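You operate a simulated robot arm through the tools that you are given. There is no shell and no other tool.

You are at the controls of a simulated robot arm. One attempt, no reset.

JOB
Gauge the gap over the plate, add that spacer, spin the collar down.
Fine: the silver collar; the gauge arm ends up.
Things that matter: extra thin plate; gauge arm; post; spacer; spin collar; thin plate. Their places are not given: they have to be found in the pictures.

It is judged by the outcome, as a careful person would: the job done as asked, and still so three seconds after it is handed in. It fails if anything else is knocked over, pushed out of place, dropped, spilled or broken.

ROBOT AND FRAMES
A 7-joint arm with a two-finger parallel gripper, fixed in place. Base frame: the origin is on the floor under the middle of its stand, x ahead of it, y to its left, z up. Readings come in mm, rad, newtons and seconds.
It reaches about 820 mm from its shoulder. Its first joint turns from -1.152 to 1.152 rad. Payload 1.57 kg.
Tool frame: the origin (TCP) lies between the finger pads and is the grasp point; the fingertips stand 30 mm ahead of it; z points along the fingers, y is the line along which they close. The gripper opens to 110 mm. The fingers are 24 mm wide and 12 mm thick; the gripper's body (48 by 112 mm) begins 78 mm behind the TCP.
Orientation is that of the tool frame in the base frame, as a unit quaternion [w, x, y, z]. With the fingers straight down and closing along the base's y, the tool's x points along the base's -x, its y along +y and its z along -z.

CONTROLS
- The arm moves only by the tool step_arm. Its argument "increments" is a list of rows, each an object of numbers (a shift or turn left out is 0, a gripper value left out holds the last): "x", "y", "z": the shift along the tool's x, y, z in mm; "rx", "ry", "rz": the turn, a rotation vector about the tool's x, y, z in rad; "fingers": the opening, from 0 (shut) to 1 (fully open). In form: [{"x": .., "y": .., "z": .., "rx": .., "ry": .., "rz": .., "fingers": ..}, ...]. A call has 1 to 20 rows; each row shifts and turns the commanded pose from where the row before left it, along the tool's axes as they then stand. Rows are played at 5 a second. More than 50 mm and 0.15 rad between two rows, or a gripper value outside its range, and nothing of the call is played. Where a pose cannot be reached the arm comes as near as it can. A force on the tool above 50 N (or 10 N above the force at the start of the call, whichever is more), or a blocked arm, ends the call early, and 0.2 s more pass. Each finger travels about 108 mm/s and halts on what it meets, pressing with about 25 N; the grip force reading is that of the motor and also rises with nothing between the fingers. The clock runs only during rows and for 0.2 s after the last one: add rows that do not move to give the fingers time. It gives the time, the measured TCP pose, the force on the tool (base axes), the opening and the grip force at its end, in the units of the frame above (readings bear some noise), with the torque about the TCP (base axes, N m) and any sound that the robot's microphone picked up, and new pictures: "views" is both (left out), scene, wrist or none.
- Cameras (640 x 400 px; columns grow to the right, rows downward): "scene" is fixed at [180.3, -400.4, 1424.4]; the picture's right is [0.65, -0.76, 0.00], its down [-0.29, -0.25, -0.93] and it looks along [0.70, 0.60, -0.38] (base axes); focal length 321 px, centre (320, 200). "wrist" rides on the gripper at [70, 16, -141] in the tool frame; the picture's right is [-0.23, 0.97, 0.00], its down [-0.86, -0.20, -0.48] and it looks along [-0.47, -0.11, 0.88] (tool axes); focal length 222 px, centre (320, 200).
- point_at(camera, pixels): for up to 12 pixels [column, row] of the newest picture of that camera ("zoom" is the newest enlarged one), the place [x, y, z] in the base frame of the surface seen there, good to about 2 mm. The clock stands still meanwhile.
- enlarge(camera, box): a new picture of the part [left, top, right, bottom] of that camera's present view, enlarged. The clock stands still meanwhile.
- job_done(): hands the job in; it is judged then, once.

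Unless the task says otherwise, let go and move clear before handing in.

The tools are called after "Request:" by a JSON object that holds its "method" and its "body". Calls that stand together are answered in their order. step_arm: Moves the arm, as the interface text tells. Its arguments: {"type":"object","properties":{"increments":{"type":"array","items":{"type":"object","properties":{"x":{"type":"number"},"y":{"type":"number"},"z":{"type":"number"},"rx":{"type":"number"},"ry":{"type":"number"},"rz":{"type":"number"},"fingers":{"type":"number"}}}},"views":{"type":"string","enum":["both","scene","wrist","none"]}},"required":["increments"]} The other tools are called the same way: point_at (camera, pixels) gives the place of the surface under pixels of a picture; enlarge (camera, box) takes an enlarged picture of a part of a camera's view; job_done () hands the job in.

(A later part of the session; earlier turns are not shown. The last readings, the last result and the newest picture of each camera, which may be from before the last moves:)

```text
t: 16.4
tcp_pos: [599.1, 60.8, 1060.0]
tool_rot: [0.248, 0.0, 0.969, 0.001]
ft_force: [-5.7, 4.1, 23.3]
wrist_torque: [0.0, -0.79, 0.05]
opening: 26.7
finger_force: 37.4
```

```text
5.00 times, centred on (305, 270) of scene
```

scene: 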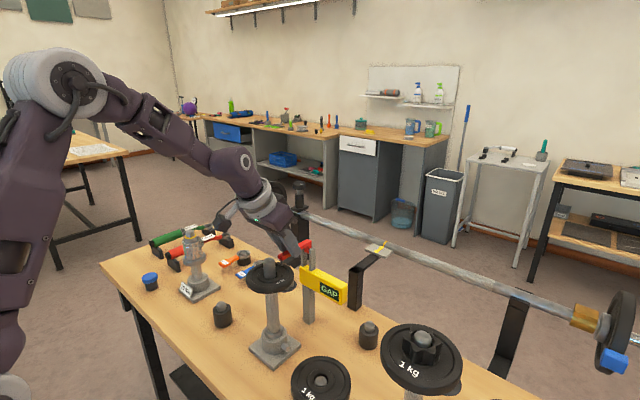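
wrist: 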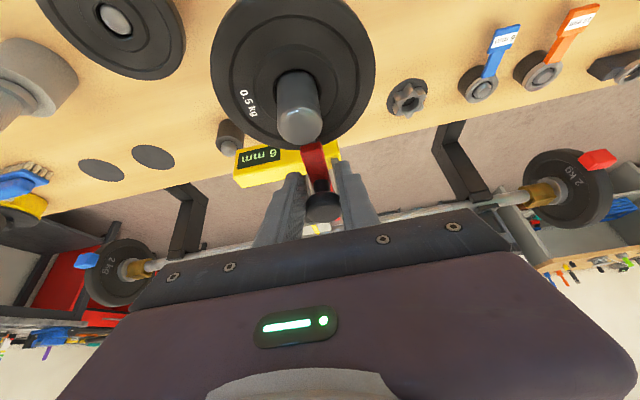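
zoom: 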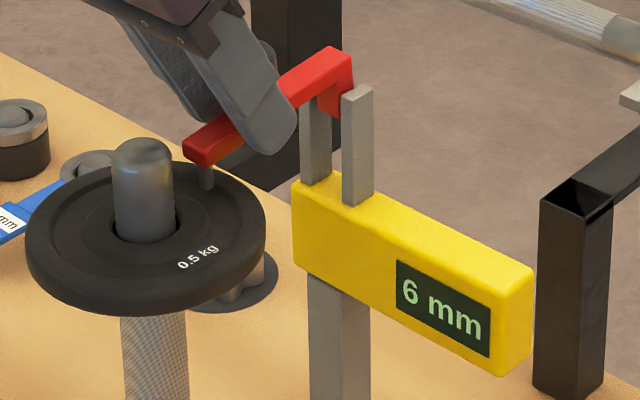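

Steady "6 mm": the blue 6 mm spacer is needed. Now I'll reverse the arc to put the gauge arm back up.

Request:
{"method": "step_arm", "body": {"increments": [{"x": -2.95, "z": -1.9}, {"x": -2.95, "z": -1.9}, {"x": -3.2, "z": -1.4}, {"x": -3.2, "z": -1.4}, {"x": -6.45, "z": -2.75}, {"x": -6.8, "z": -1.57}, {"x": -6.8, "z": -1.57}, {"x": -7.04, "z": -0.4}, {"x": -7.04, "z": -0.4}]}}

```text
t: 18.4
tcp_pos: [634.4, 61.5, 1095.8]
tool_rot: [0.252, 0.0, 0.968, 0.001]
ft_force: [1.9, 2.8, 2.8]
wrist_torque: [-0.13, -0.26, -0.17]
opening: 15.7
finger_force: 19.9
```

scene: 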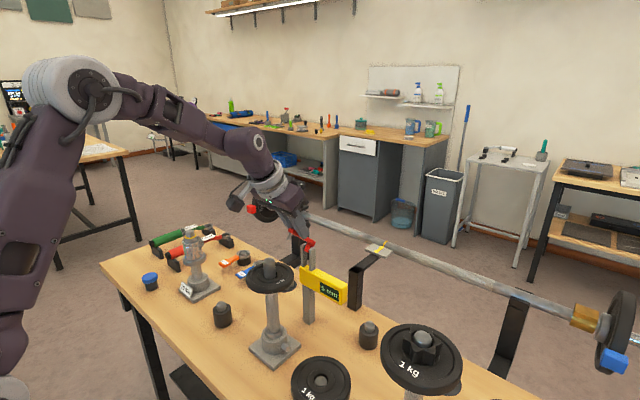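
wrist: 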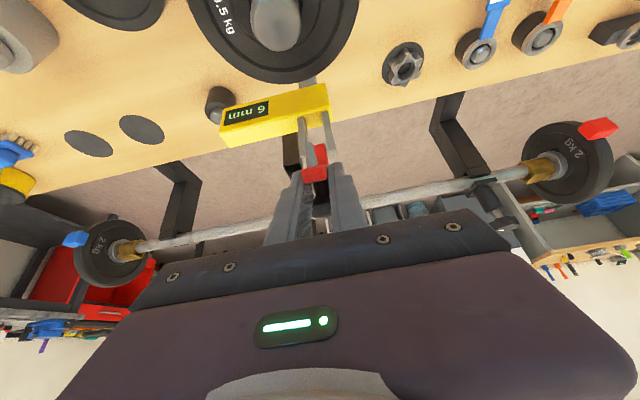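

The opening dropped to 15.7 mm: the knob slipped and the fingers now seem to hold the red bar itself (wrist (317,170)). I'll zoom in to see.

Request:
{"method": "enlarge", "body": {"camera": "wrist", "box": [260, 100, 380, 240]}}

Request:
{"method": "enlarge", "body": {"camera": "scene", "box": [250, 190, 350, 310]}}

```text
2.86 times, centred on (320, 170) of wrist
```

zoom: 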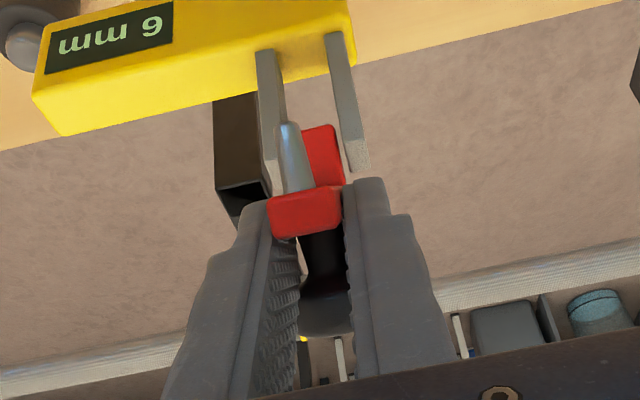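

```text
3.33 times, centred on (300, 250) of scene
```

zoom: 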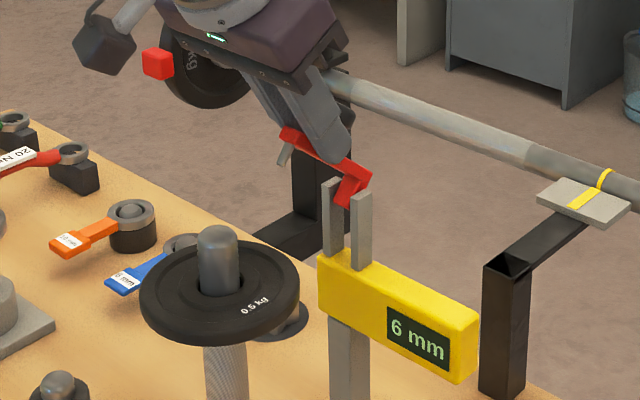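

The fingers have slid onto the red bar/stem but still hold the arm; the reading "6 mm" stays shown. I'll continue the upward arc with this grip in small stages.

Request:
{"method": "step_arm", "body": {"increments": [{"x": -6.97, "z": 0.9}, {"x": -6.97, "z": 0.9}, {"x": -6.7, "z": 2}, {"x": -6.7, "z": 2}]}}

Request:
{"method": "enlarge", "body": {"camera": "scene", "box": [250, 190, 350, 310]}}

Request:
{"method": "enlarge", "body": {"camera": "wrist", "box": [260, 100, 380, 240]}}

```text
t: 19.4
tcp_pos: [659.2, 59.8, 1099.6]
tool_rot: [0.245, 0.0, 0.97, 0.0]
ft_force: [-16.6, 0.6, -8.6]
wrist_torque: [0.19, 1.38, 0.26]
opening: 15.9
finger_force: 31.0
```

scene: 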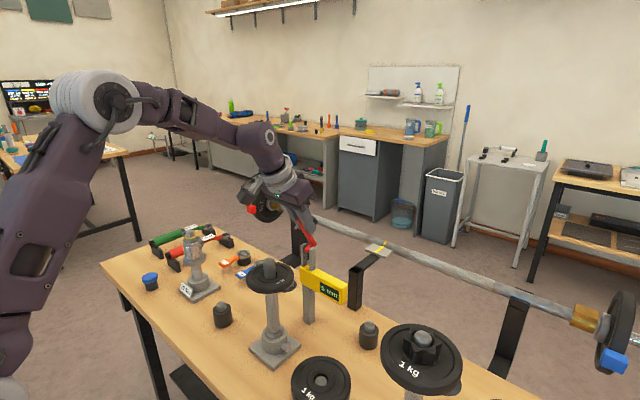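
wrist: 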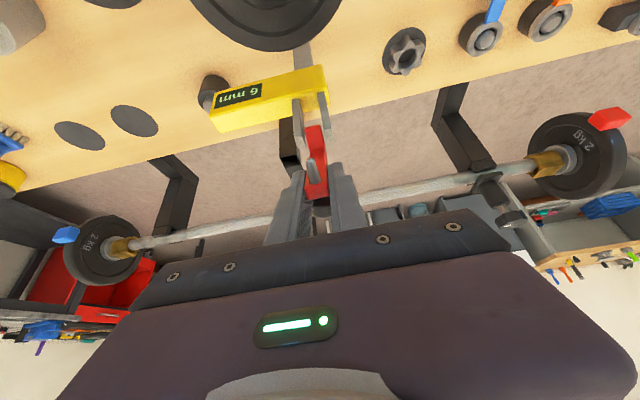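

```text
3.33 times, centred on (300, 250) of scene
```

zoom: 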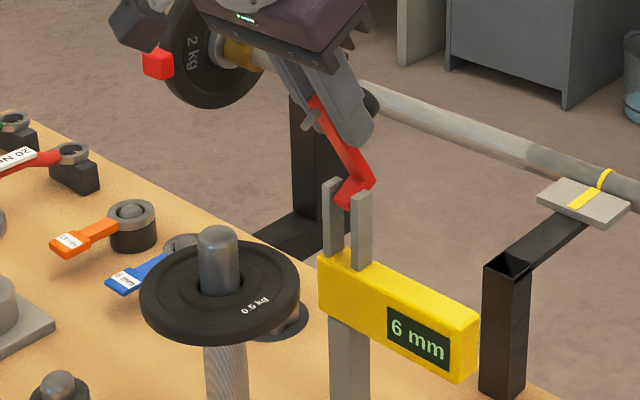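

```text
2.86 times, centred on (320, 170) of wrist
```

zoom: 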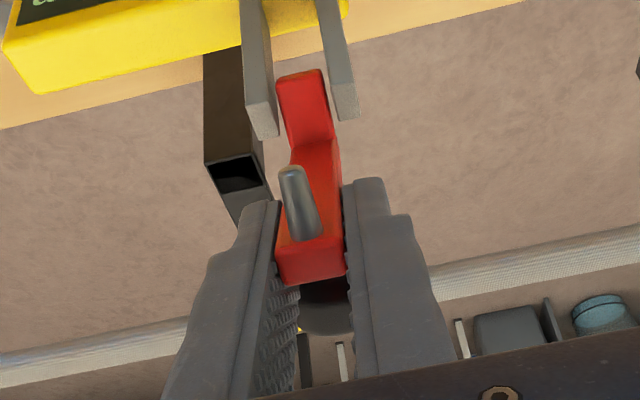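

The arm is nearly vertical again. Continuing the arc to its back stop while watching the force.

Request:
{"method": "step_arm", "body": {"increments": [{"x": -6.28, "z": 3.2}, {"x": -6.28, "z": 3.2}, {"x": -4, "z": 3}]}}

Request:
{"method": "enlarge", "body": {"camera": "scene", "box": [250, 190, 350, 310]}}

```text
t: 20.2
tcp_pos: [673.8, 59.6, 1096.4]
tool_rot: [0.24, 0.001, 0.971, -0.001]
ft_force: [-39.2, 0.5, -16.4]
wrist_torque: [0.55, 1.81, 0.21]
opening: 16.0
finger_force: 31.2
```

scene: 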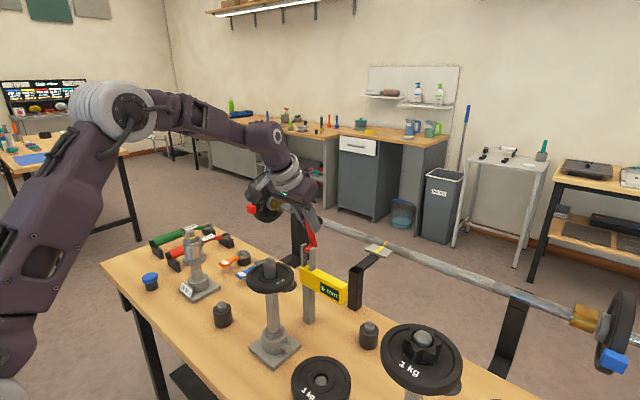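
wrist: 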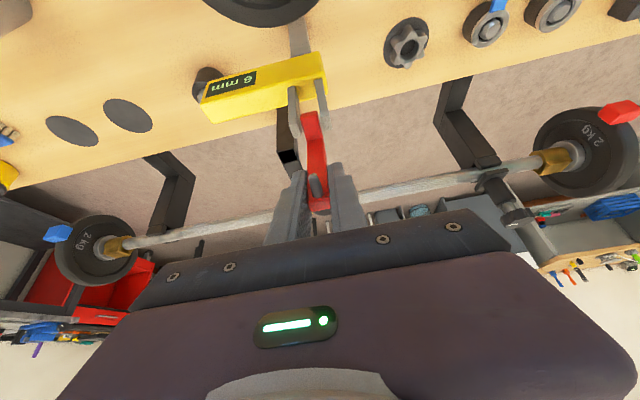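

```text
3.33 times, centred on (300, 250) of scene
```

zoom: 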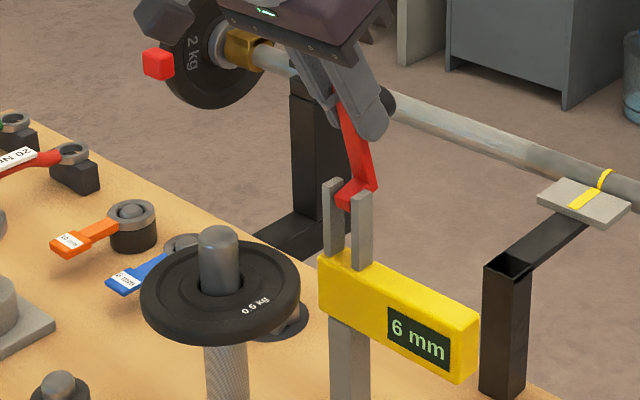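

The force rose to 39 N, so the arm is at or near its back stop. I'll open the fingers to release it and see whether it stays up.

Request:
{"method": "step_arm", "body": {"increments": [{"fingers": 0.3}, {"fingers": 0.45}, {}, {}]}}

Request:
{"method": "enlarge", "body": {"camera": "scene", "box": [250, 190, 350, 310]}}

Request:
{"method": "enlarge", "body": {"camera": "wrist", "box": [260, 70, 380, 240]}}

```text
t: 21.2
tcp_pos: [678.1, 59.2, 1100.3]
tool_rot: [0.248, 0.0, 0.969, 0.0]
ft_force: [0.8, 1.1, -0.1]
wrist_torque: [0.01, -0.03, -0.03]
opening: 49.7
finger_force: 0.0
```

scene: 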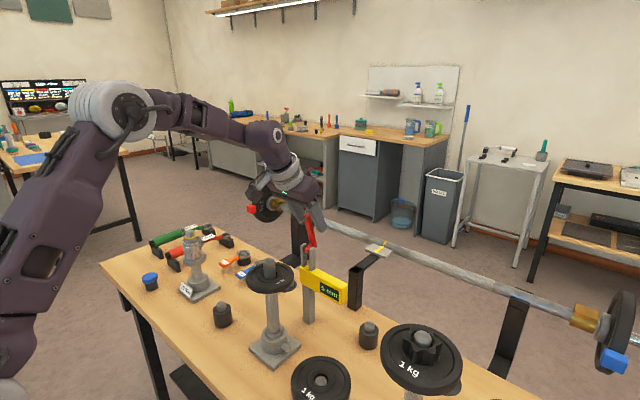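
wrist: 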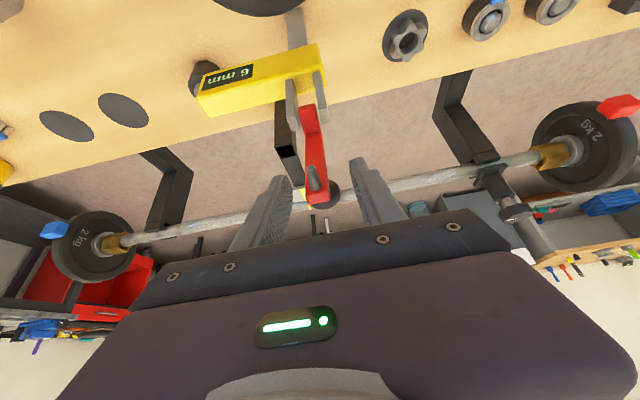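

```text
3.33 times, centred on (300, 250) of scene
```

zoom: 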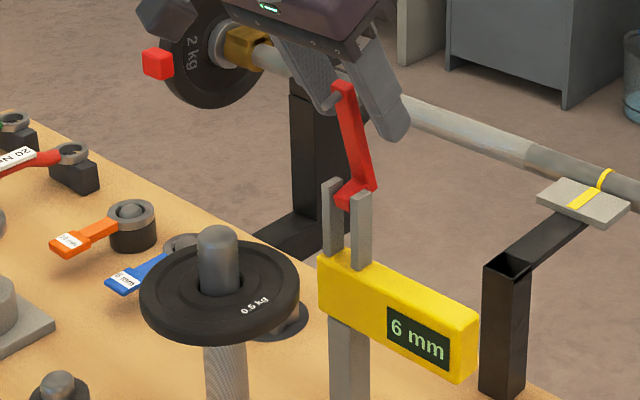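

```text
2.35 times, centred on (320, 155) of wrist
```

zoom: 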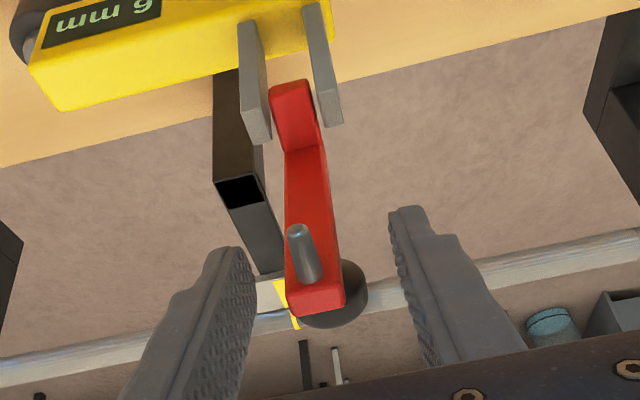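

The arm stays up by itself. I'll back off along the finger axis and verify the arm and plate position.

Request:
{"method": "step_arm", "body": {"increments": [{"z": -25}, {"z": -30}, {"z": -35}, {"z": -35}, {}]}}

Request:
{"method": "enlarge", "body": {"camera": "wrist", "box": [290, 80, 350, 170]}}

```text
t: 22.4
tcp_pos: [618.3, 59.7, 1210.8]
tool_rot: [0.248, 0.0, 0.969, 0.0]
ft_force: [-0.6, -0.1, -0.4]
wrist_torque: [0.01, 0.0, -0.04]
opening: 49.4
finger_force: 0.1
```

scene: 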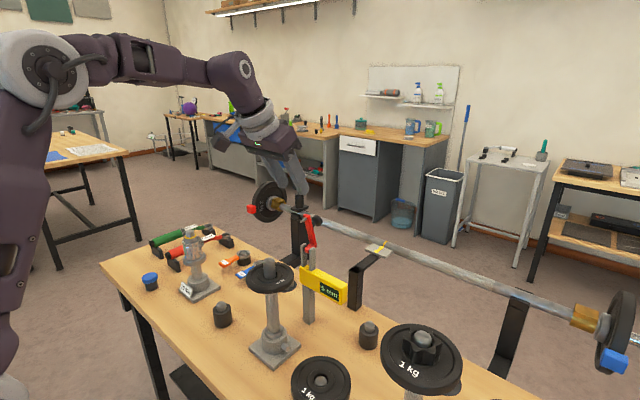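
wrist: 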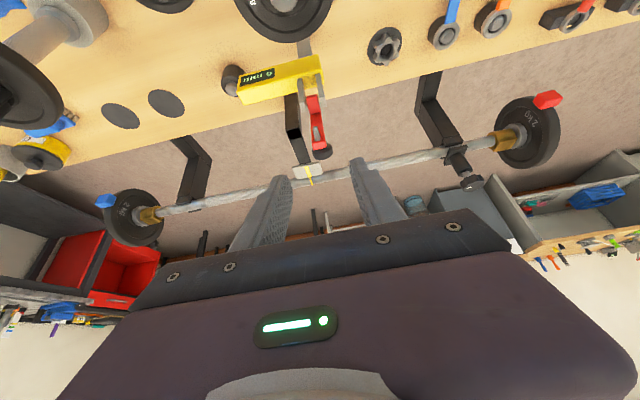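

```text
4.44 times, centred on (320, 125) of wrist
```

zoom: 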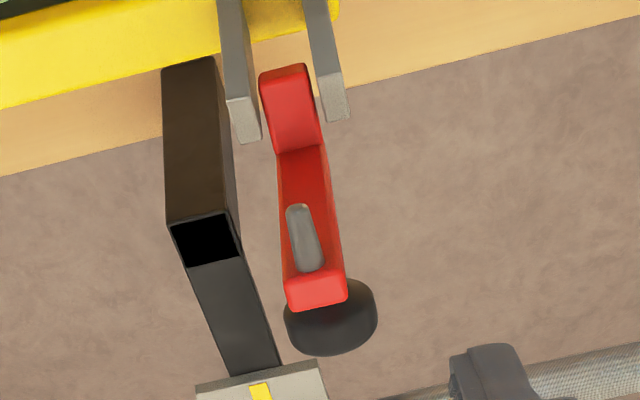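

The gauge arm is up at its stop. Next target is the blue 6 mm spacer, whose handle is near the "20 Nm" station, so I'll measure that station's top for clearance and zoom on the blue handle.

Request:
{"method": "enlarge", "body": {"camera": "scene", "box": [170, 215, 270, 305]}}

```text
4.44 times, centred on (220, 260) of scene
```

zoom: 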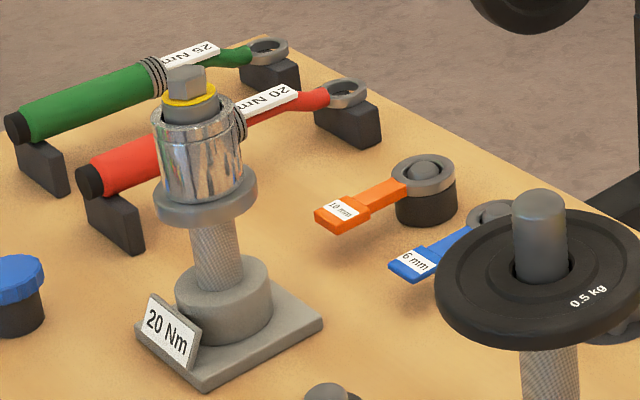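

Request:
{"method": "point_at", "body": {"camera": "zoom", "pixels": [[188, 70], [188, 95], [165, 125], [228, 118], [162, 205], [255, 185], [200, 180], [395, 265], [420, 275], [420, 255], [405, 272], [455, 235]]}}

```text
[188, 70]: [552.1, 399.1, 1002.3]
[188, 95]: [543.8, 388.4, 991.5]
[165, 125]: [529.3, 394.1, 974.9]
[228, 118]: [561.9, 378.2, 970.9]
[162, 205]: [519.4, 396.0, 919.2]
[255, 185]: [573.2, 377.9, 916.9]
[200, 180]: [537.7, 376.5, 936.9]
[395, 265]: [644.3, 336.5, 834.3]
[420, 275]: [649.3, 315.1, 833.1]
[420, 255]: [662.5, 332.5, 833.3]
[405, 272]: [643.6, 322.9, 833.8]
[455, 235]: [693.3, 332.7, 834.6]
```

The station's axis is about (549,397) with its top at 1002, leaving ~15 mm clearance beside the wrist camera when gripping the blue tag at x≈660. I'll travel sideways, descend to z≈1050 and bring the tool back to vertical.

Request:
{"method": "step_arm", "body": {"increments": [{"y": 45}, {"y": 45}, {"y": 45, "x": 19.2, "z": 35.1}, {"y": 45, "x": 19.2, "z": 35.1}, {"y": 45, "x": 19.2, "z": 35.1}, {"y": 45, "x": 19.2, "z": 35.1}, {"ry": 0.1}, {"ry": 0.1}, {"ry": 0.1}, {"ry": 0.1}, {"ry": 0.1}, {}]}}

```text
refused: row 3 steps farther than a row can; nothing moved
```

The combined step exceeded the 50 mm limit; I'll use smaller ones.

Request:
{"method": "step_arm", "body": {"increments": [{"y": 45}, {"y": 45}, {"y": 45}, {"y": 27, "x": 15.3, "z": 28.1}, {"y": 27, "x": 15.3, "z": 28.1}, {"y": 27, "x": 15.3, "z": 28.1}, {"y": 27, "x": 15.3, "z": 28.1}, {"y": 27, "x": 15.3, "z": 28.1}, {"ry": 0.1}, {"ry": 0.1}, {"ry": 0.1}, {"ry": 0.1}, {"ry": 0.1}, {}]}}

```text
t: 25.4
tcp_pos: [585.6, 302.4, 1049.0]
tool_rot: [0.001, 0.001, 1.0, 0.0]
ft_force: [0.3, -0.2, 0.3]
wrist_torque: [0.02, -0.01, 0.0]
opening: 49.1
finger_force: 0.1
out of reach, approached as far as the arm can: row 11, 12, 13
```

scene: 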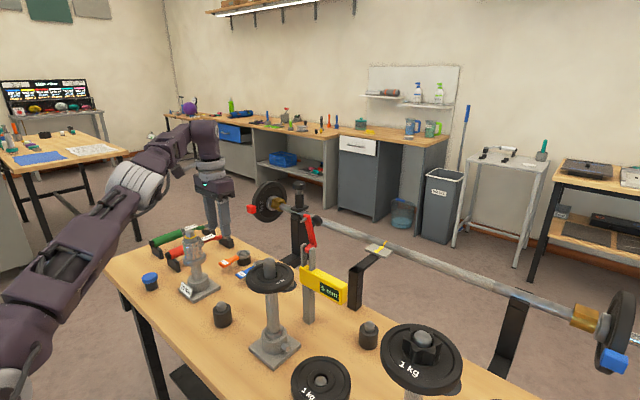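
wrist: 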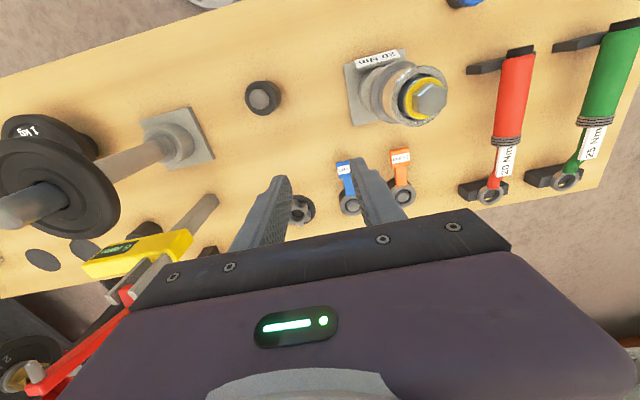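

The vertical tool's reach ends around radius 660–690 mm, so the blue handle (radius ~735) needs a forward-tilted grasp. I'll yaw the hand 0.3 rad toward the radial direction (clear of the "20 Nm" station) and tilt 0.3 rad, letting the closing fingers turn the ring on its peg.

Request:
{"method": "step_arm", "body": {"increments": [{"rz": -0.1}, {"rz": -0.1}, {"rz": -0.1}, {"ry": -0.1}, {"ry": -0.1}, {"ry": -0.1}, {}]}}

Request:
{"method": "point_at", "body": {"camera": "scene", "pixels": [[190, 232], [191, 250], [201, 250]]}}

```text
t: 27.0
tcp_pos: [585.6, 302.8, 1048.2]
tool_rot: [0.148, -0.148, 0.977, 0.023]
ft_force: [-0.4, -0.2, 0.9]
wrist_torque: [-0.02, 0.02, 0.01]
opening: 49.6
finger_force: 0.1
```

scene: 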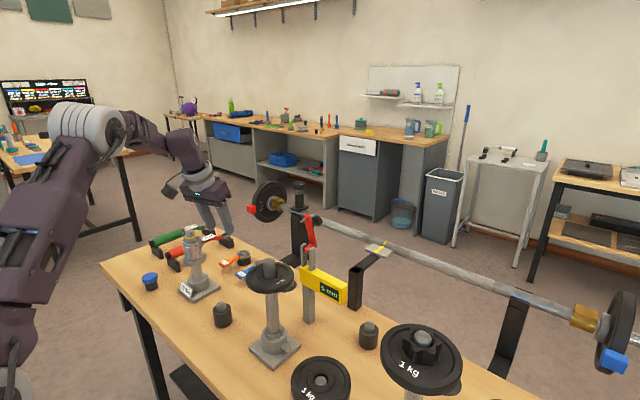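
wrist: 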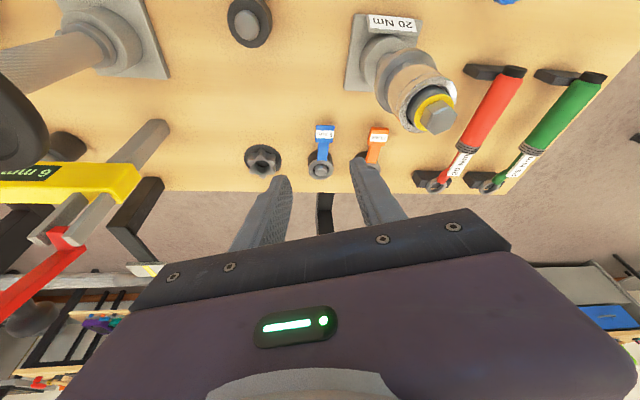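

```text
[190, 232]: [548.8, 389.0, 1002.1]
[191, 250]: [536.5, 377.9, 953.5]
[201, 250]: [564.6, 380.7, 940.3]
```

Orientation is as planned. The blue ring is visible at wrist (320,165); I'll zoom to refine the peg centre and tag.

Request:
{"method": "enlarge", "body": {"camera": "wrist", "box": [240, 110, 400, 200]}}

```text
4.00 times, centred on (320, 155) of wrist
```

zoom: 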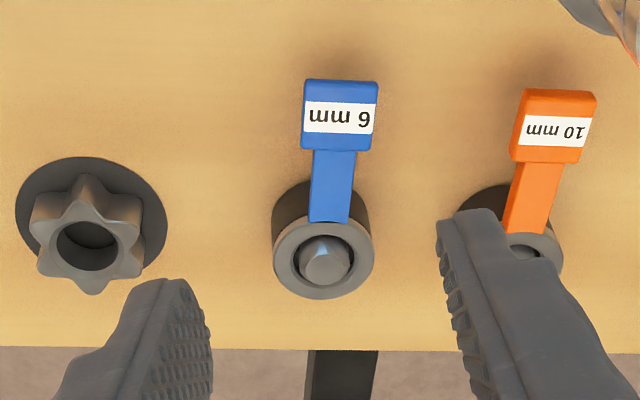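

Request:
{"method": "point_at", "body": {"camera": "zoom", "pixels": [[283, 262], [367, 258], [325, 290], [300, 235], [324, 255], [310, 90], [372, 92], [308, 145], [365, 145], [330, 200], [50, 230], [130, 225]]}}

```text
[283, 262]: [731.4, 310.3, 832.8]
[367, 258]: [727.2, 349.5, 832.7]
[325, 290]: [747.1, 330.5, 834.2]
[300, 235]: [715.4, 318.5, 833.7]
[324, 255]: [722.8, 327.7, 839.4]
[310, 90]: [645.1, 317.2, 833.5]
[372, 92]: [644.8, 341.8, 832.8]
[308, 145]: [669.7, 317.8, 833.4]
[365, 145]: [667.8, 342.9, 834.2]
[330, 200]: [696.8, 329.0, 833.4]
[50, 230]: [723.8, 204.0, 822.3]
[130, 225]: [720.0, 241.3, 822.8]
```

Ring centre ≈(729,330), tag centre ≈(656.5,330), top z 833.5. Moving to a pre-grasp pose 90 mm behind the point where the tag will be once aligned, then opening the fingers.

Request:
{"method": "step_arm", "body": {"increments": [{"x": -1.6, "y": -5.5, "z": 41.3}, {"x": -1.6, "y": -5.5, "z": 41.3}, {"x": -1.6, "y": -5.5, "z": 41.3}, {"fingers": 1.0}, {}, {}]}}

```text
t: 28.4
tcp_pos: [629.9, 297.3, 930.7]
tool_rot: [0.148, -0.148, 0.978, 0.021]
ft_force: [0.1, 0.5, -0.3]
wrist_torque: [0.03, 0.0, 0.02]
opening: 109.9
finger_force: 0.1
```

scene: 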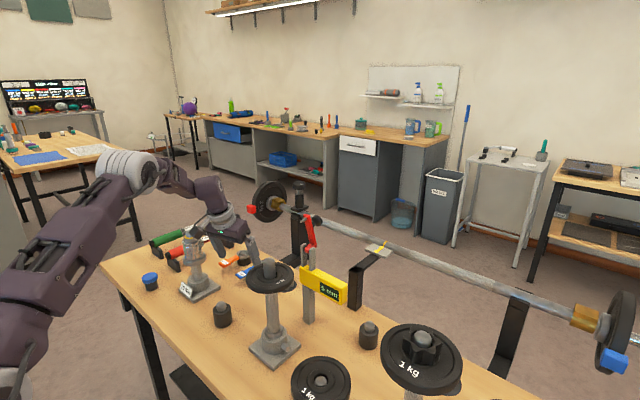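
wrist: 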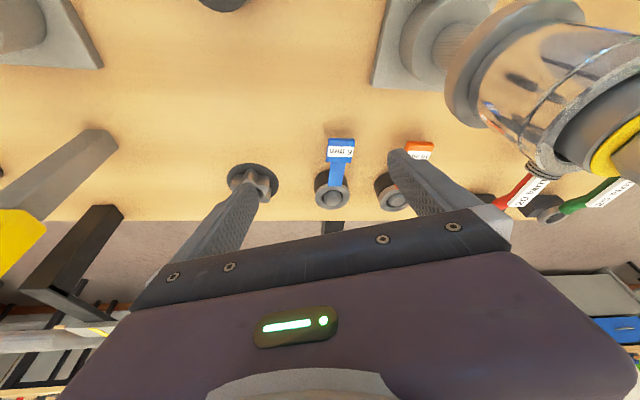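

Clear all round; now descend 90 mm along the finger axis with fingers at 0.85.

Request:
{"method": "step_arm", "body": {"increments": [{"y": 1, "z": 30, "fingers": 0.85}, {"y": 1, "z": 30}, {"z": 20}, {"z": 9}, {}]}}

Request:
{"method": "enlarge", "body": {"camera": "scene", "box": [190, 220, 300, 300]}}

```text
t: 29.6
tcp_pos: [653.9, 308.6, 846.6]
tool_rot: [0.148, -0.148, 0.978, 0.022]
ft_force: [0.4, 0.7, -0.1]
wrist_torque: [0.0, 0.01, 0.03]
opening: 93.7
finger_force: 0.1
```

scene: 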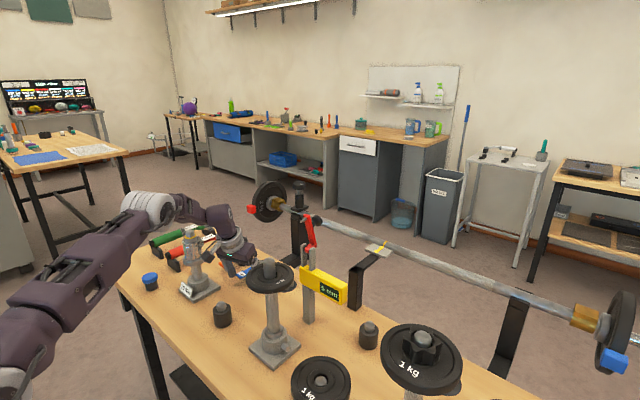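
wrist: 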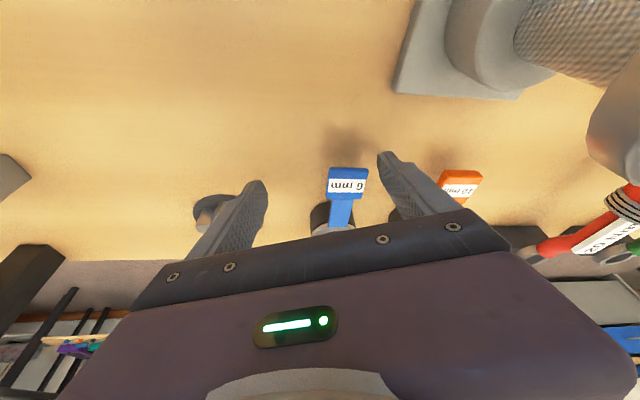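

```text
5.00 times, centred on (245, 260) of scene
```

zoom: 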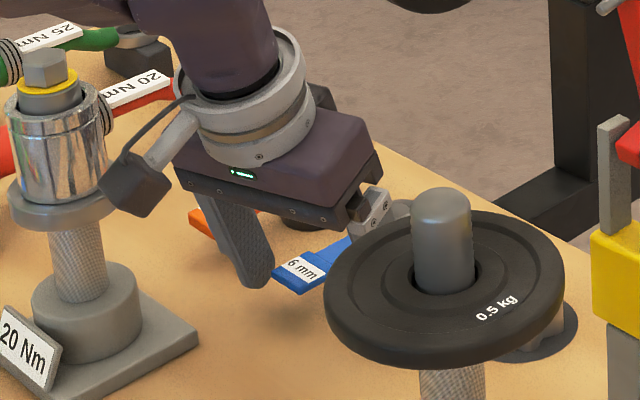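

The tag sits between the fingers (wrist (347,182)). Closing gradually so the ring turns on its peg and aligns.

Request:
{"method": "step_arm", "body": {"increments": [{"fingers": 0.65}, {"fingers": 0.5}, {"fingers": 0.4}, {"fingers": 0.32}, {"fingers": 0.25}, {"fingers": 0.2}, {"fingers": 0.15}, {}]}}

Request:
{"method": "enlarge", "body": {"camera": "wrist", "box": [250, 120, 410, 250]}}

```text
t: 31.4
tcp_pos: [651.8, 307.4, 846.0]
tool_rot: [0.149, -0.147, 0.978, 0.022]
ft_force: [0.9, -0.1, -0.4]
wrist_torque: [0.0, -0.04, -0.02]
opening: 29.1
finger_force: 25.1
```

scene: 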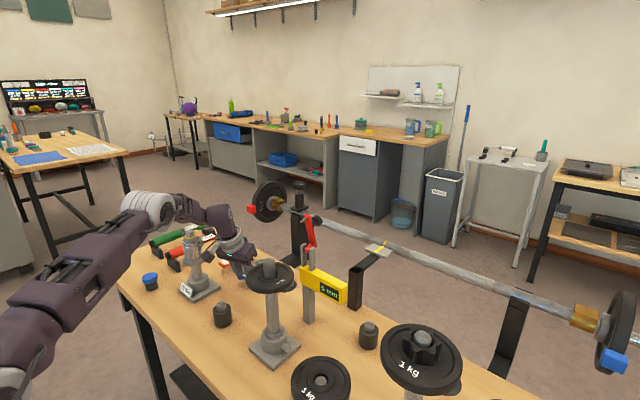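
wrist: 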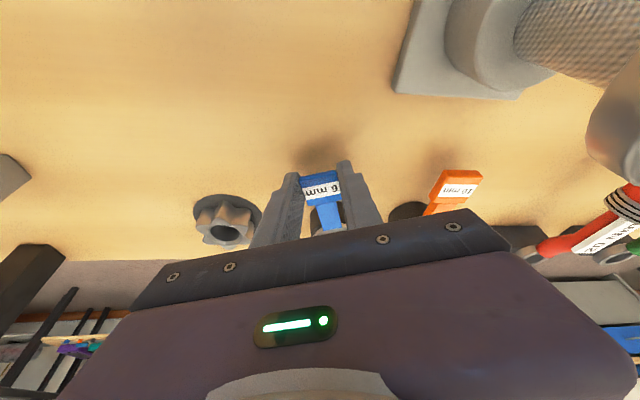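

```text
3.08 times, centred on (330, 185) of wrist
```

zoom: 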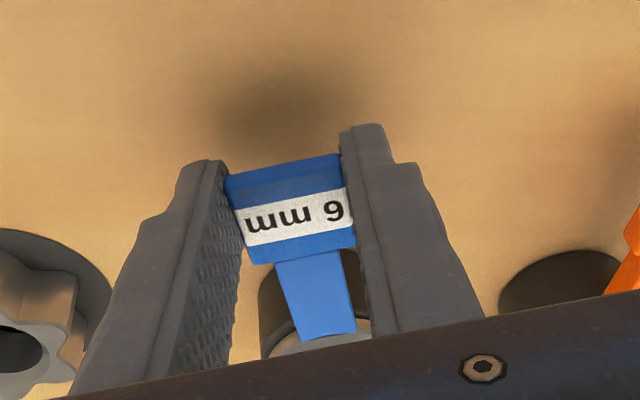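

The tag is gripped (29 mm opening, 25 N) and near-aligned. Lifting straight up 40 mm in stages to clear the peg.

Request:
{"method": "step_arm", "body": {"increments": [{"x": -1.5, "z": -4.8}, {"x": -3, "z": -9.5}, {"x": -5.9, "z": -19.1}, {"x": -5.9, "z": -19.1}, {}]}}

Request:
{"method": "enlarge", "body": {"camera": "scene", "box": [190, 210, 310, 300]}}

Request:
{"method": "enlarge", "body": {"camera": "wrist", "box": [250, 120, 410, 250]}}

```text
t: 32.6
tcp_pos: [653.9, 308.2, 900.8]
tool_rot: [0.147, -0.148, 0.978, 0.023]
ft_force: [0.3, 0.0, -0.5]
wrist_torque: [-0.02, 0.01, 0.0]
opening: 29.3
finger_force: 24.7
```

scene: 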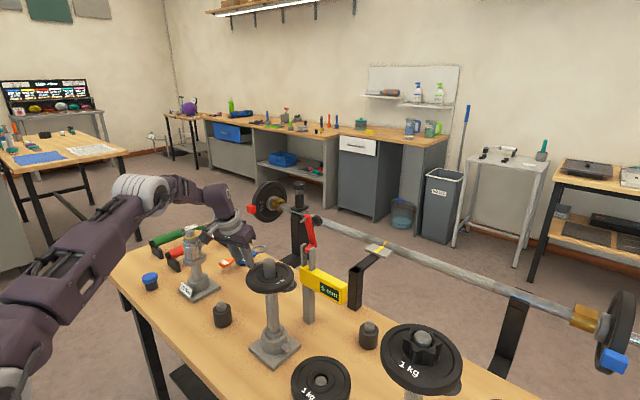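
wrist: 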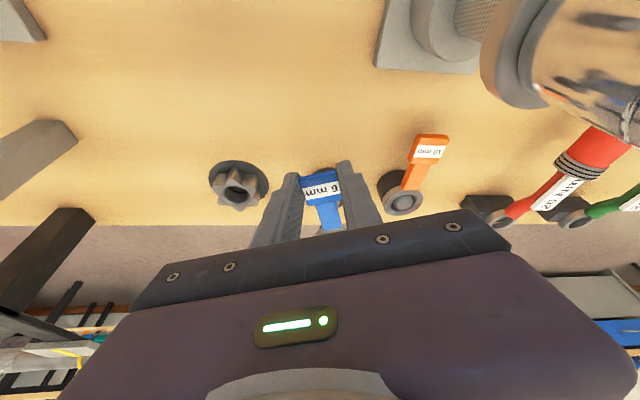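

```text
4.44 times, centred on (250, 255) of scene
```

zoom: 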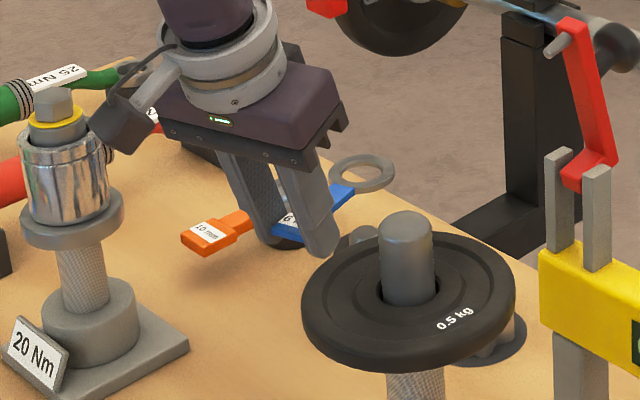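

```text
3.08 times, centred on (330, 185) of wrist
```

zoom: 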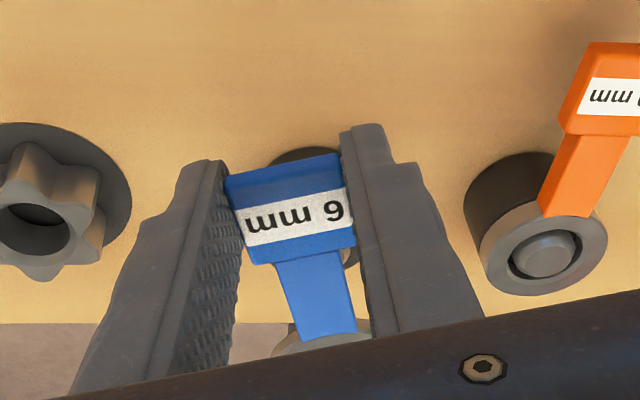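

The spacer is off its peg and held. I'll measure the ring's centre and tilt from the scene view.

Request:
{"method": "enlarge", "body": {"camera": "scene", "box": [245, 235, 285, 265]}}

```text
13.33 times, centred on (265, 250) of scene
```

zoom: 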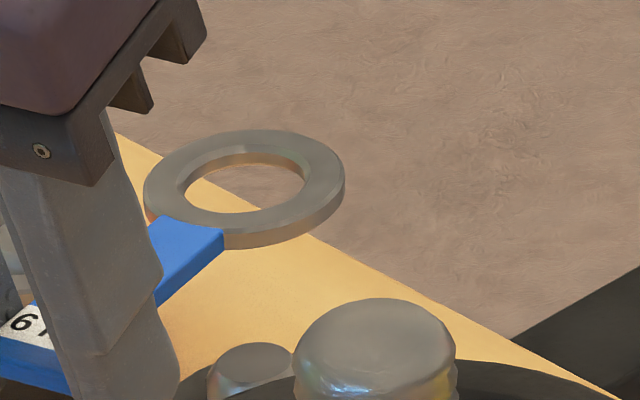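

Request:
{"method": "point_at", "body": {"camera": "zoom", "pixels": [[165, 190], [325, 170], [200, 147], [285, 145], [260, 220], [245, 145], [312, 205], [190, 240], [155, 290], [180, 270], [335, 180], [165, 165]]}}

```text
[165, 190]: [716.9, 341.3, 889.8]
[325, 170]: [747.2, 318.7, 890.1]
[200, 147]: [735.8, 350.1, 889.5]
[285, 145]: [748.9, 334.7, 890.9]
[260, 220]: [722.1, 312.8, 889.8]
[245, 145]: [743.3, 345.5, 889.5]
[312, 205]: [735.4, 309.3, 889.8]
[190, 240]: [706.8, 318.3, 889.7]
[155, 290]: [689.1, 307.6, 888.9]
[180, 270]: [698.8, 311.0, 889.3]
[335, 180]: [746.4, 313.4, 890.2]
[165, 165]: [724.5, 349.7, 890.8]
```

The ring is level (z≈890) with its centre at ≈(732,330), i.e. offset (78,22) from the TCP. Now a precise measure of the post's axis.

Request:
{"method": "enlarge", "body": {"camera": "scene", "box": [244, 252, 296, 296]}}

```text
9.09 times, centred on (270, 274) of scene
```

zoom: 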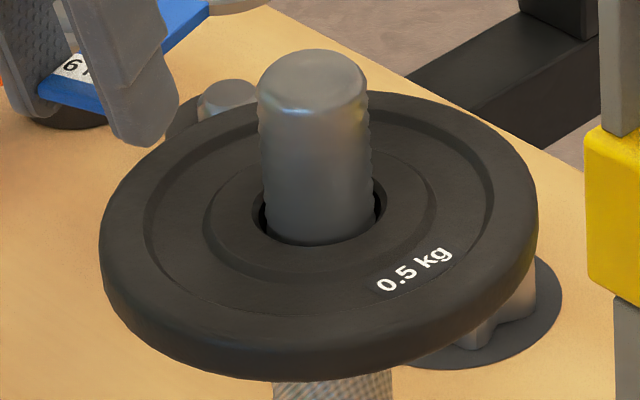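

Request:
{"method": "point_at", "body": {"camera": "zoom", "pixels": [[266, 150], [290, 150], [315, 150], [340, 150], [364, 150], [270, 200], [295, 200], [318, 200], [342, 200], [368, 200], [312, 62], [312, 85]]}}

Request:
{"method": "point_at", "body": {"camera": "zoom", "pixels": [[120, 230], [515, 210], [310, 108], [340, 355], [165, 165], [475, 150], [190, 320], [470, 290], [240, 120], [410, 115], [272, 75], [355, 75]]}}

```text
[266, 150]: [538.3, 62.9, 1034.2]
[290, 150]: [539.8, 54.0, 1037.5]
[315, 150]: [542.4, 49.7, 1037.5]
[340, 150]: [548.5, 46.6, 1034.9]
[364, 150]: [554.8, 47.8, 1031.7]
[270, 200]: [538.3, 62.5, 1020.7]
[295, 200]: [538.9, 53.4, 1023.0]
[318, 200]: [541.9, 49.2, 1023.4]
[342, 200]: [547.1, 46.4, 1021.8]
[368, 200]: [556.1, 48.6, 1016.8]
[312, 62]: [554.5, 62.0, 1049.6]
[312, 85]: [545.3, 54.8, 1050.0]
```

```text
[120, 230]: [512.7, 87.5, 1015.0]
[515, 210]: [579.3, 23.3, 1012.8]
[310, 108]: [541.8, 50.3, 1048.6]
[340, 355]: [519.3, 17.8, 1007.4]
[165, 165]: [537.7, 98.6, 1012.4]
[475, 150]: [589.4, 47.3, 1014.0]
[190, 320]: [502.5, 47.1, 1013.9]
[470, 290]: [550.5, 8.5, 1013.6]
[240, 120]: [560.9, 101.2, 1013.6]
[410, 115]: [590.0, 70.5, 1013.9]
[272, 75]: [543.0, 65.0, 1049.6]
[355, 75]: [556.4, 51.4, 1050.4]
```

Post axis fits at ≈(550.2,59.3), radius ~12.5; ring hole ~28 mm. I'll raise the spacer and carry it inward to z≈1080, then above the post.

Request:
{"method": "step_arm", "body": {"increments": [{"x": 4.51, "y": -11.37, "z": -32.7}, {"x": 4.51, "y": -11.37, "z": -32.7}, {"x": 4.51, "y": -11.37, "z": -32.7}, {"x": 4.51, "y": -11.37, "z": -32.7}, {"x": 4.51, "y": -11.37, "z": -32.7}, {"x": 4.51, "y": -11.37, "z": -32.7}, {}]}}

```text
t: 34.2
tcp_pos: [594.3, 215.8, 1081.7]
tool_rot: [0.148, -0.147, 0.978, 0.022]
ft_force: [0.5, 0.7, -0.4]
wrist_torque: [0.0, 0.05, 0.03]
opening: 29.1
finger_force: 24.3
```

scene: 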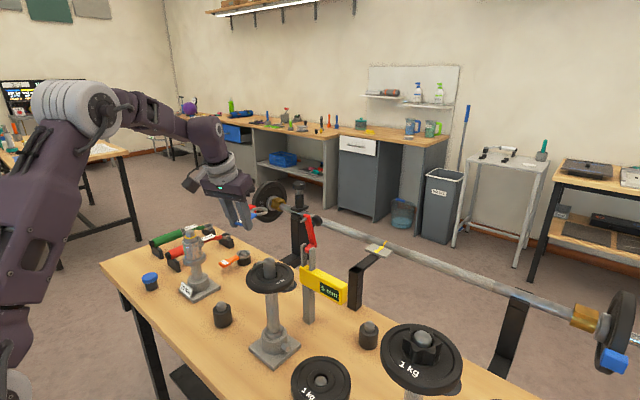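
wrist: 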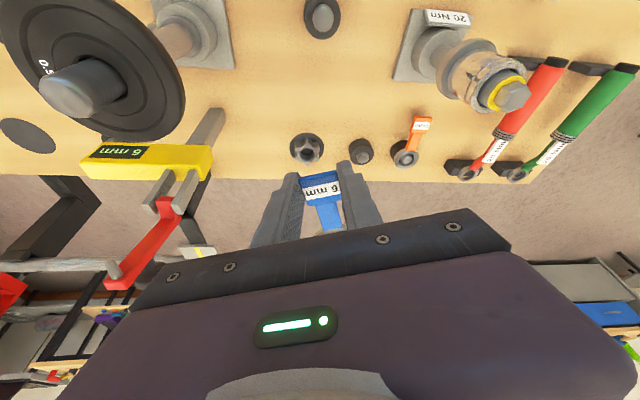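

Carrying on horizontally to bring the ring above the post (ring bottom at z≈1065, 15 mm above the post top).

Request:
{"method": "step_arm", "body": {"increments": [{"x": 23.1, "y": -19.2, "z": -7.16}, {"x": 23.1, "y": -19.2, "z": -7.16}, {"x": 23.1, "y": -19.2, "z": -7.16}, {"x": 23.1, "y": -19.2, "z": -7.16}, {"x": 23.1, "y": -19.2, "z": -7.16}, {"x": 23.1, "y": -19.2, "z": -7.16}, {"x": 23.1, "y": -19.2, "z": -7.16}, {}]}}

Request:
{"method": "enlarge", "body": {"camera": "scene", "box": [230, 230, 310, 290]}}

```text
t: 36.0
tcp_pos: [471.5, 38.7, 1081.2]
tool_rot: [0.149, -0.147, 0.978, 0.022]
ft_force: [0.2, -0.3, -1.0]
wrist_torque: [0.04, 0.07, -0.02]
opening: 29.0
finger_force: 25.6
```

scene: 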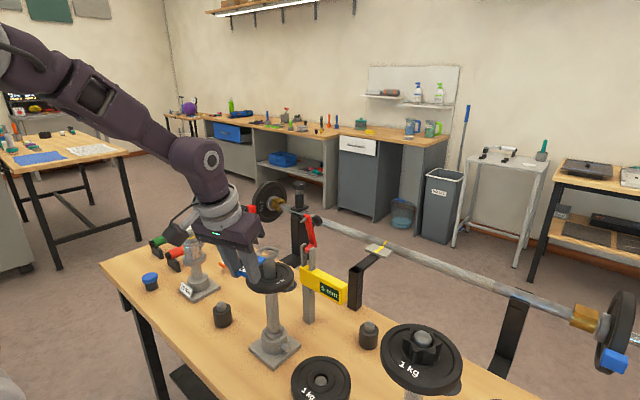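
wrist: 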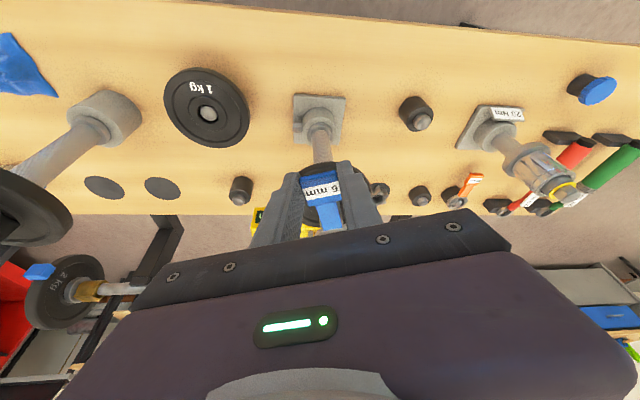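

```text
6.67 times, centred on (270, 260) of scene
```

zoom: 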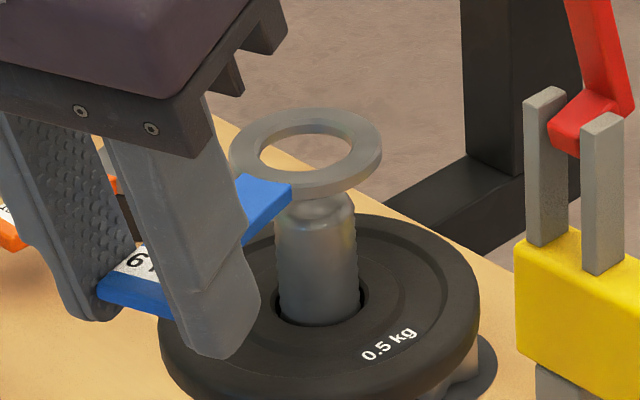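

Ring is hovering over the post. I'll measure the ring's centre in this zoom to correct any offset before lowering.

Request:
{"method": "enlarge", "body": {"camera": "scene", "box": [252, 238, 292, 274]}}

```text
11.11 times, centred on (272, 256) of scene
```

zoom: 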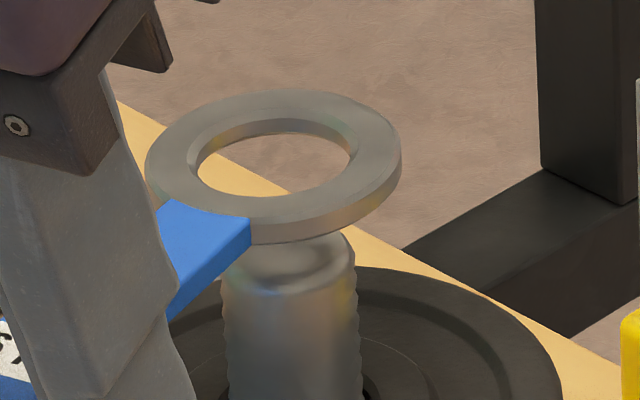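

Request:
{"method": "point_at", "body": {"camera": "zoom", "pixels": [[168, 165], [382, 150], [230, 108], [320, 108], [300, 205], [345, 195], [275, 100], [270, 210], [200, 130], [375, 130], [290, 250], [290, 330]]}}

```text
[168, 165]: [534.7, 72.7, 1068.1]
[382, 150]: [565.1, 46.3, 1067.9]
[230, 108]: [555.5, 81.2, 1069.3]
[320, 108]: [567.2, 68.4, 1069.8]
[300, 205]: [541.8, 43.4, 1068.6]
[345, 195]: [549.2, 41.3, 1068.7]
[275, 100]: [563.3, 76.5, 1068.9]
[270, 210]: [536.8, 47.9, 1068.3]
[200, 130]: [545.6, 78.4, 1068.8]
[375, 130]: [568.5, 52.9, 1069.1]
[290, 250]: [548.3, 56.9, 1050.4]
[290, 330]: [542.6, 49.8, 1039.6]
```

Ring centre fits (551,61) vs the post (550.2,59.3), so I'll shift by about (−0.7,−1.5) and lower in small steps with force checks.

Request:
{"method": "step_arm", "body": {"increments": [{"x": 0.96, "y": -1.25, "z": -0.3}, {"x": 1.77, "z": 5.73}, {"x": 1.77, "z": 5.73}, {"x": 1.48, "z": 4.78}, {}]}}

Request:
{"method": "enlarge", "body": {"camera": "scene", "box": [248, 240, 296, 280]}}

```text
t: 37.2
tcp_pos: [470.6, 36.9, 1064.6]
tool_rot: [0.148, -0.147, 0.978, 0.022]
ft_force: [0.1, 0.4, -0.2]
wrist_torque: [-0.07, 0.04, 0.01]
opening: 29.0
finger_force: 25.1
```

scene: 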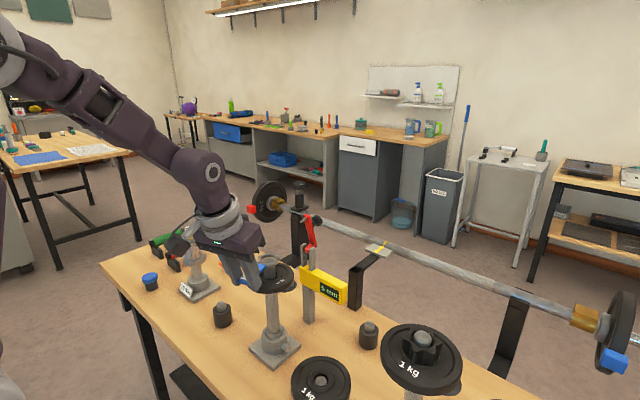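
wrist: 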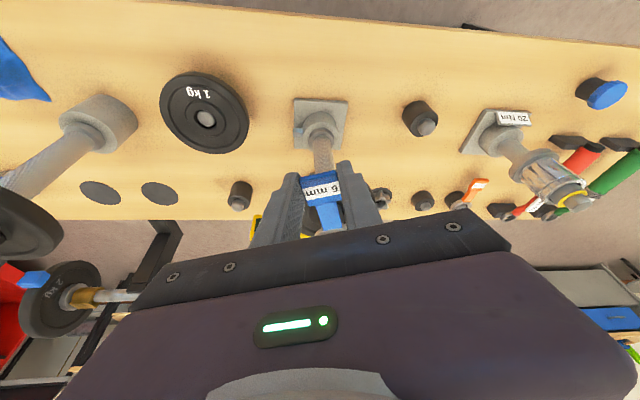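

```text
10.00 times, centred on (272, 260) of scene
```

zoom: 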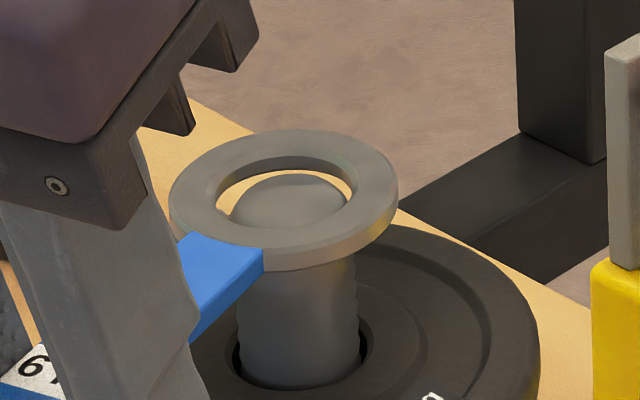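

The post's top is entering the hole, nicely centred (hole ≈215–355, dome ≈230–347 in the zoom). Lowering further.

Request:
{"method": "step_arm", "body": {"increments": [{"x": 1.48, "z": 4.78}, {"x": 1.48, "z": 4.78}, {"x": 1.48, "z": 4.78}, {}], "views": "none"}}

Request:
{"method": "enlarge", "body": {"camera": "scene", "box": [248, 245, 296, 285]}}

```text
t: 38.2
tcp_pos: [471.3, 37.5, 1049.7]
tool_rot: [0.148, -0.148, 0.978, 0.022]
ft_force: [-1.2, -5.2, 0.4]
wrist_torque: [-0.07, -0.05, -0.38]
opening: 29.4
finger_force: 24.7
```

```text
10.00 times, centred on (272, 265) of scene
```

zoom: 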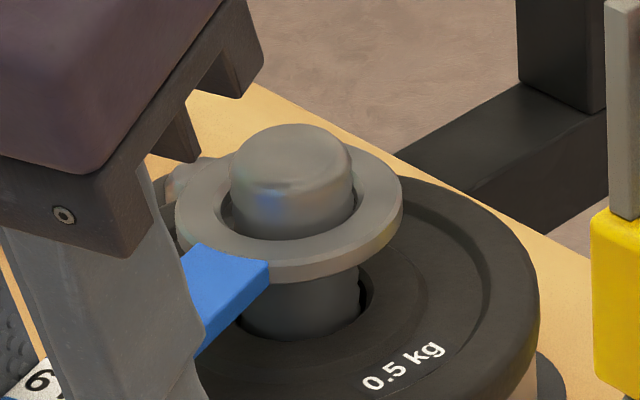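

A sideways force of −5 N in y shows the ring is slightly too far in +y. Shifting −1 mm in y and continuing down.

Request:
{"method": "step_arm", "body": {"increments": [{"x": 0.3, "y": -1.0, "z": -0.1}, {"x": 1.18, "z": 3.82}, {"x": 1.18, "z": 3.82}, {}], "views": "none"}}

Request:
{"method": "enlarge", "body": {"camera": "scene", "box": [248, 245, 296, 285]}}

```text
t: 39.2
tcp_pos: [471.1, 37.2, 1041.3]
tool_rot: [0.147, -0.149, 0.978, 0.023]
ft_force: [0.9, 0.0, -0.9]
wrist_torque: [0.01, 0.0, 0.03]
opening: 29.2
finger_force: 24.7
```

```text
10.00 times, centred on (272, 265) of scene
```

zoom: 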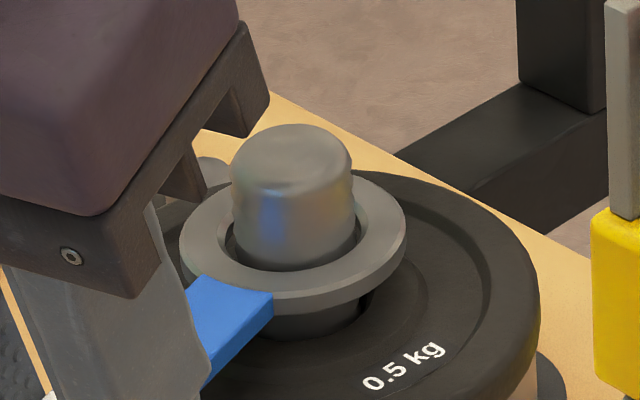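

No side force now. About 12 mm remain; lowering in 3 mm steps until touchdown.

Request:
{"method": "step_arm", "body": {"increments": [{"x": 0.89, "z": 2.87}, {"x": 0.89, "z": 2.87}, {"x": 0.89, "z": 2.87}, {}], "views": "none"}}

Request:
{"method": "enlarge", "body": {"camera": "scene", "box": [240, 245, 296, 295]}}

```text
t: 40.2
tcp_pos: [470.1, 35.9, 1032.1]
tool_rot: [0.148, -0.148, 0.978, 0.023]
ft_force: [-0.4, 0.1, -0.9]
wrist_torque: [0.0, 0.08, 0.04]
opening: 28.9
finger_force: 24.7
```

```text
8.00 times, centred on (268, 270) of scene
```

zoom: 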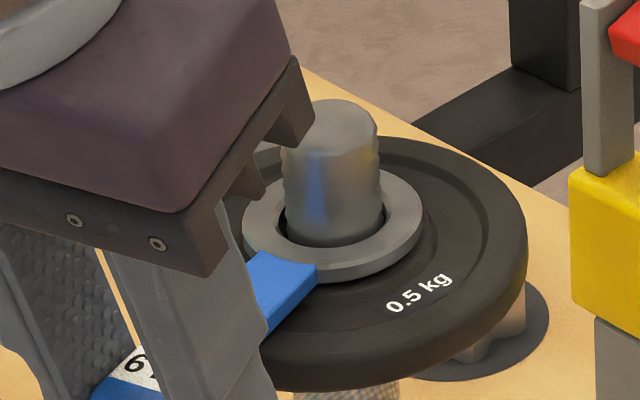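

Nearly down. Lowering 1 mm at a time watching the z-force.

Request:
{"method": "step_arm", "body": {"increments": [{"x": 0.3, "z": 0.96}, {"x": 0.3, "z": 0.96}, {"x": 0.3, "z": 0.96}, {}], "views": "none"}}

Request:
{"method": "enlarge", "body": {"camera": "scene", "box": [240, 245, 296, 295]}}

```text
t: 41.2
tcp_pos: [469.9, 36.6, 1029.7]
tool_rot: [0.148, -0.148, 0.978, 0.023]
ft_force: [-2.7, 0.2, 13.5]
wrist_torque: [0.2, -0.64, 0.03]
opening: 29.1
finger_force: 25.3
```

```text
8.00 times, centred on (268, 270) of scene
```

zoom: 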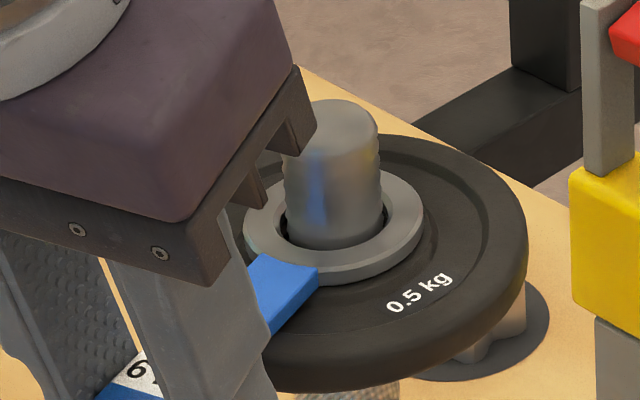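

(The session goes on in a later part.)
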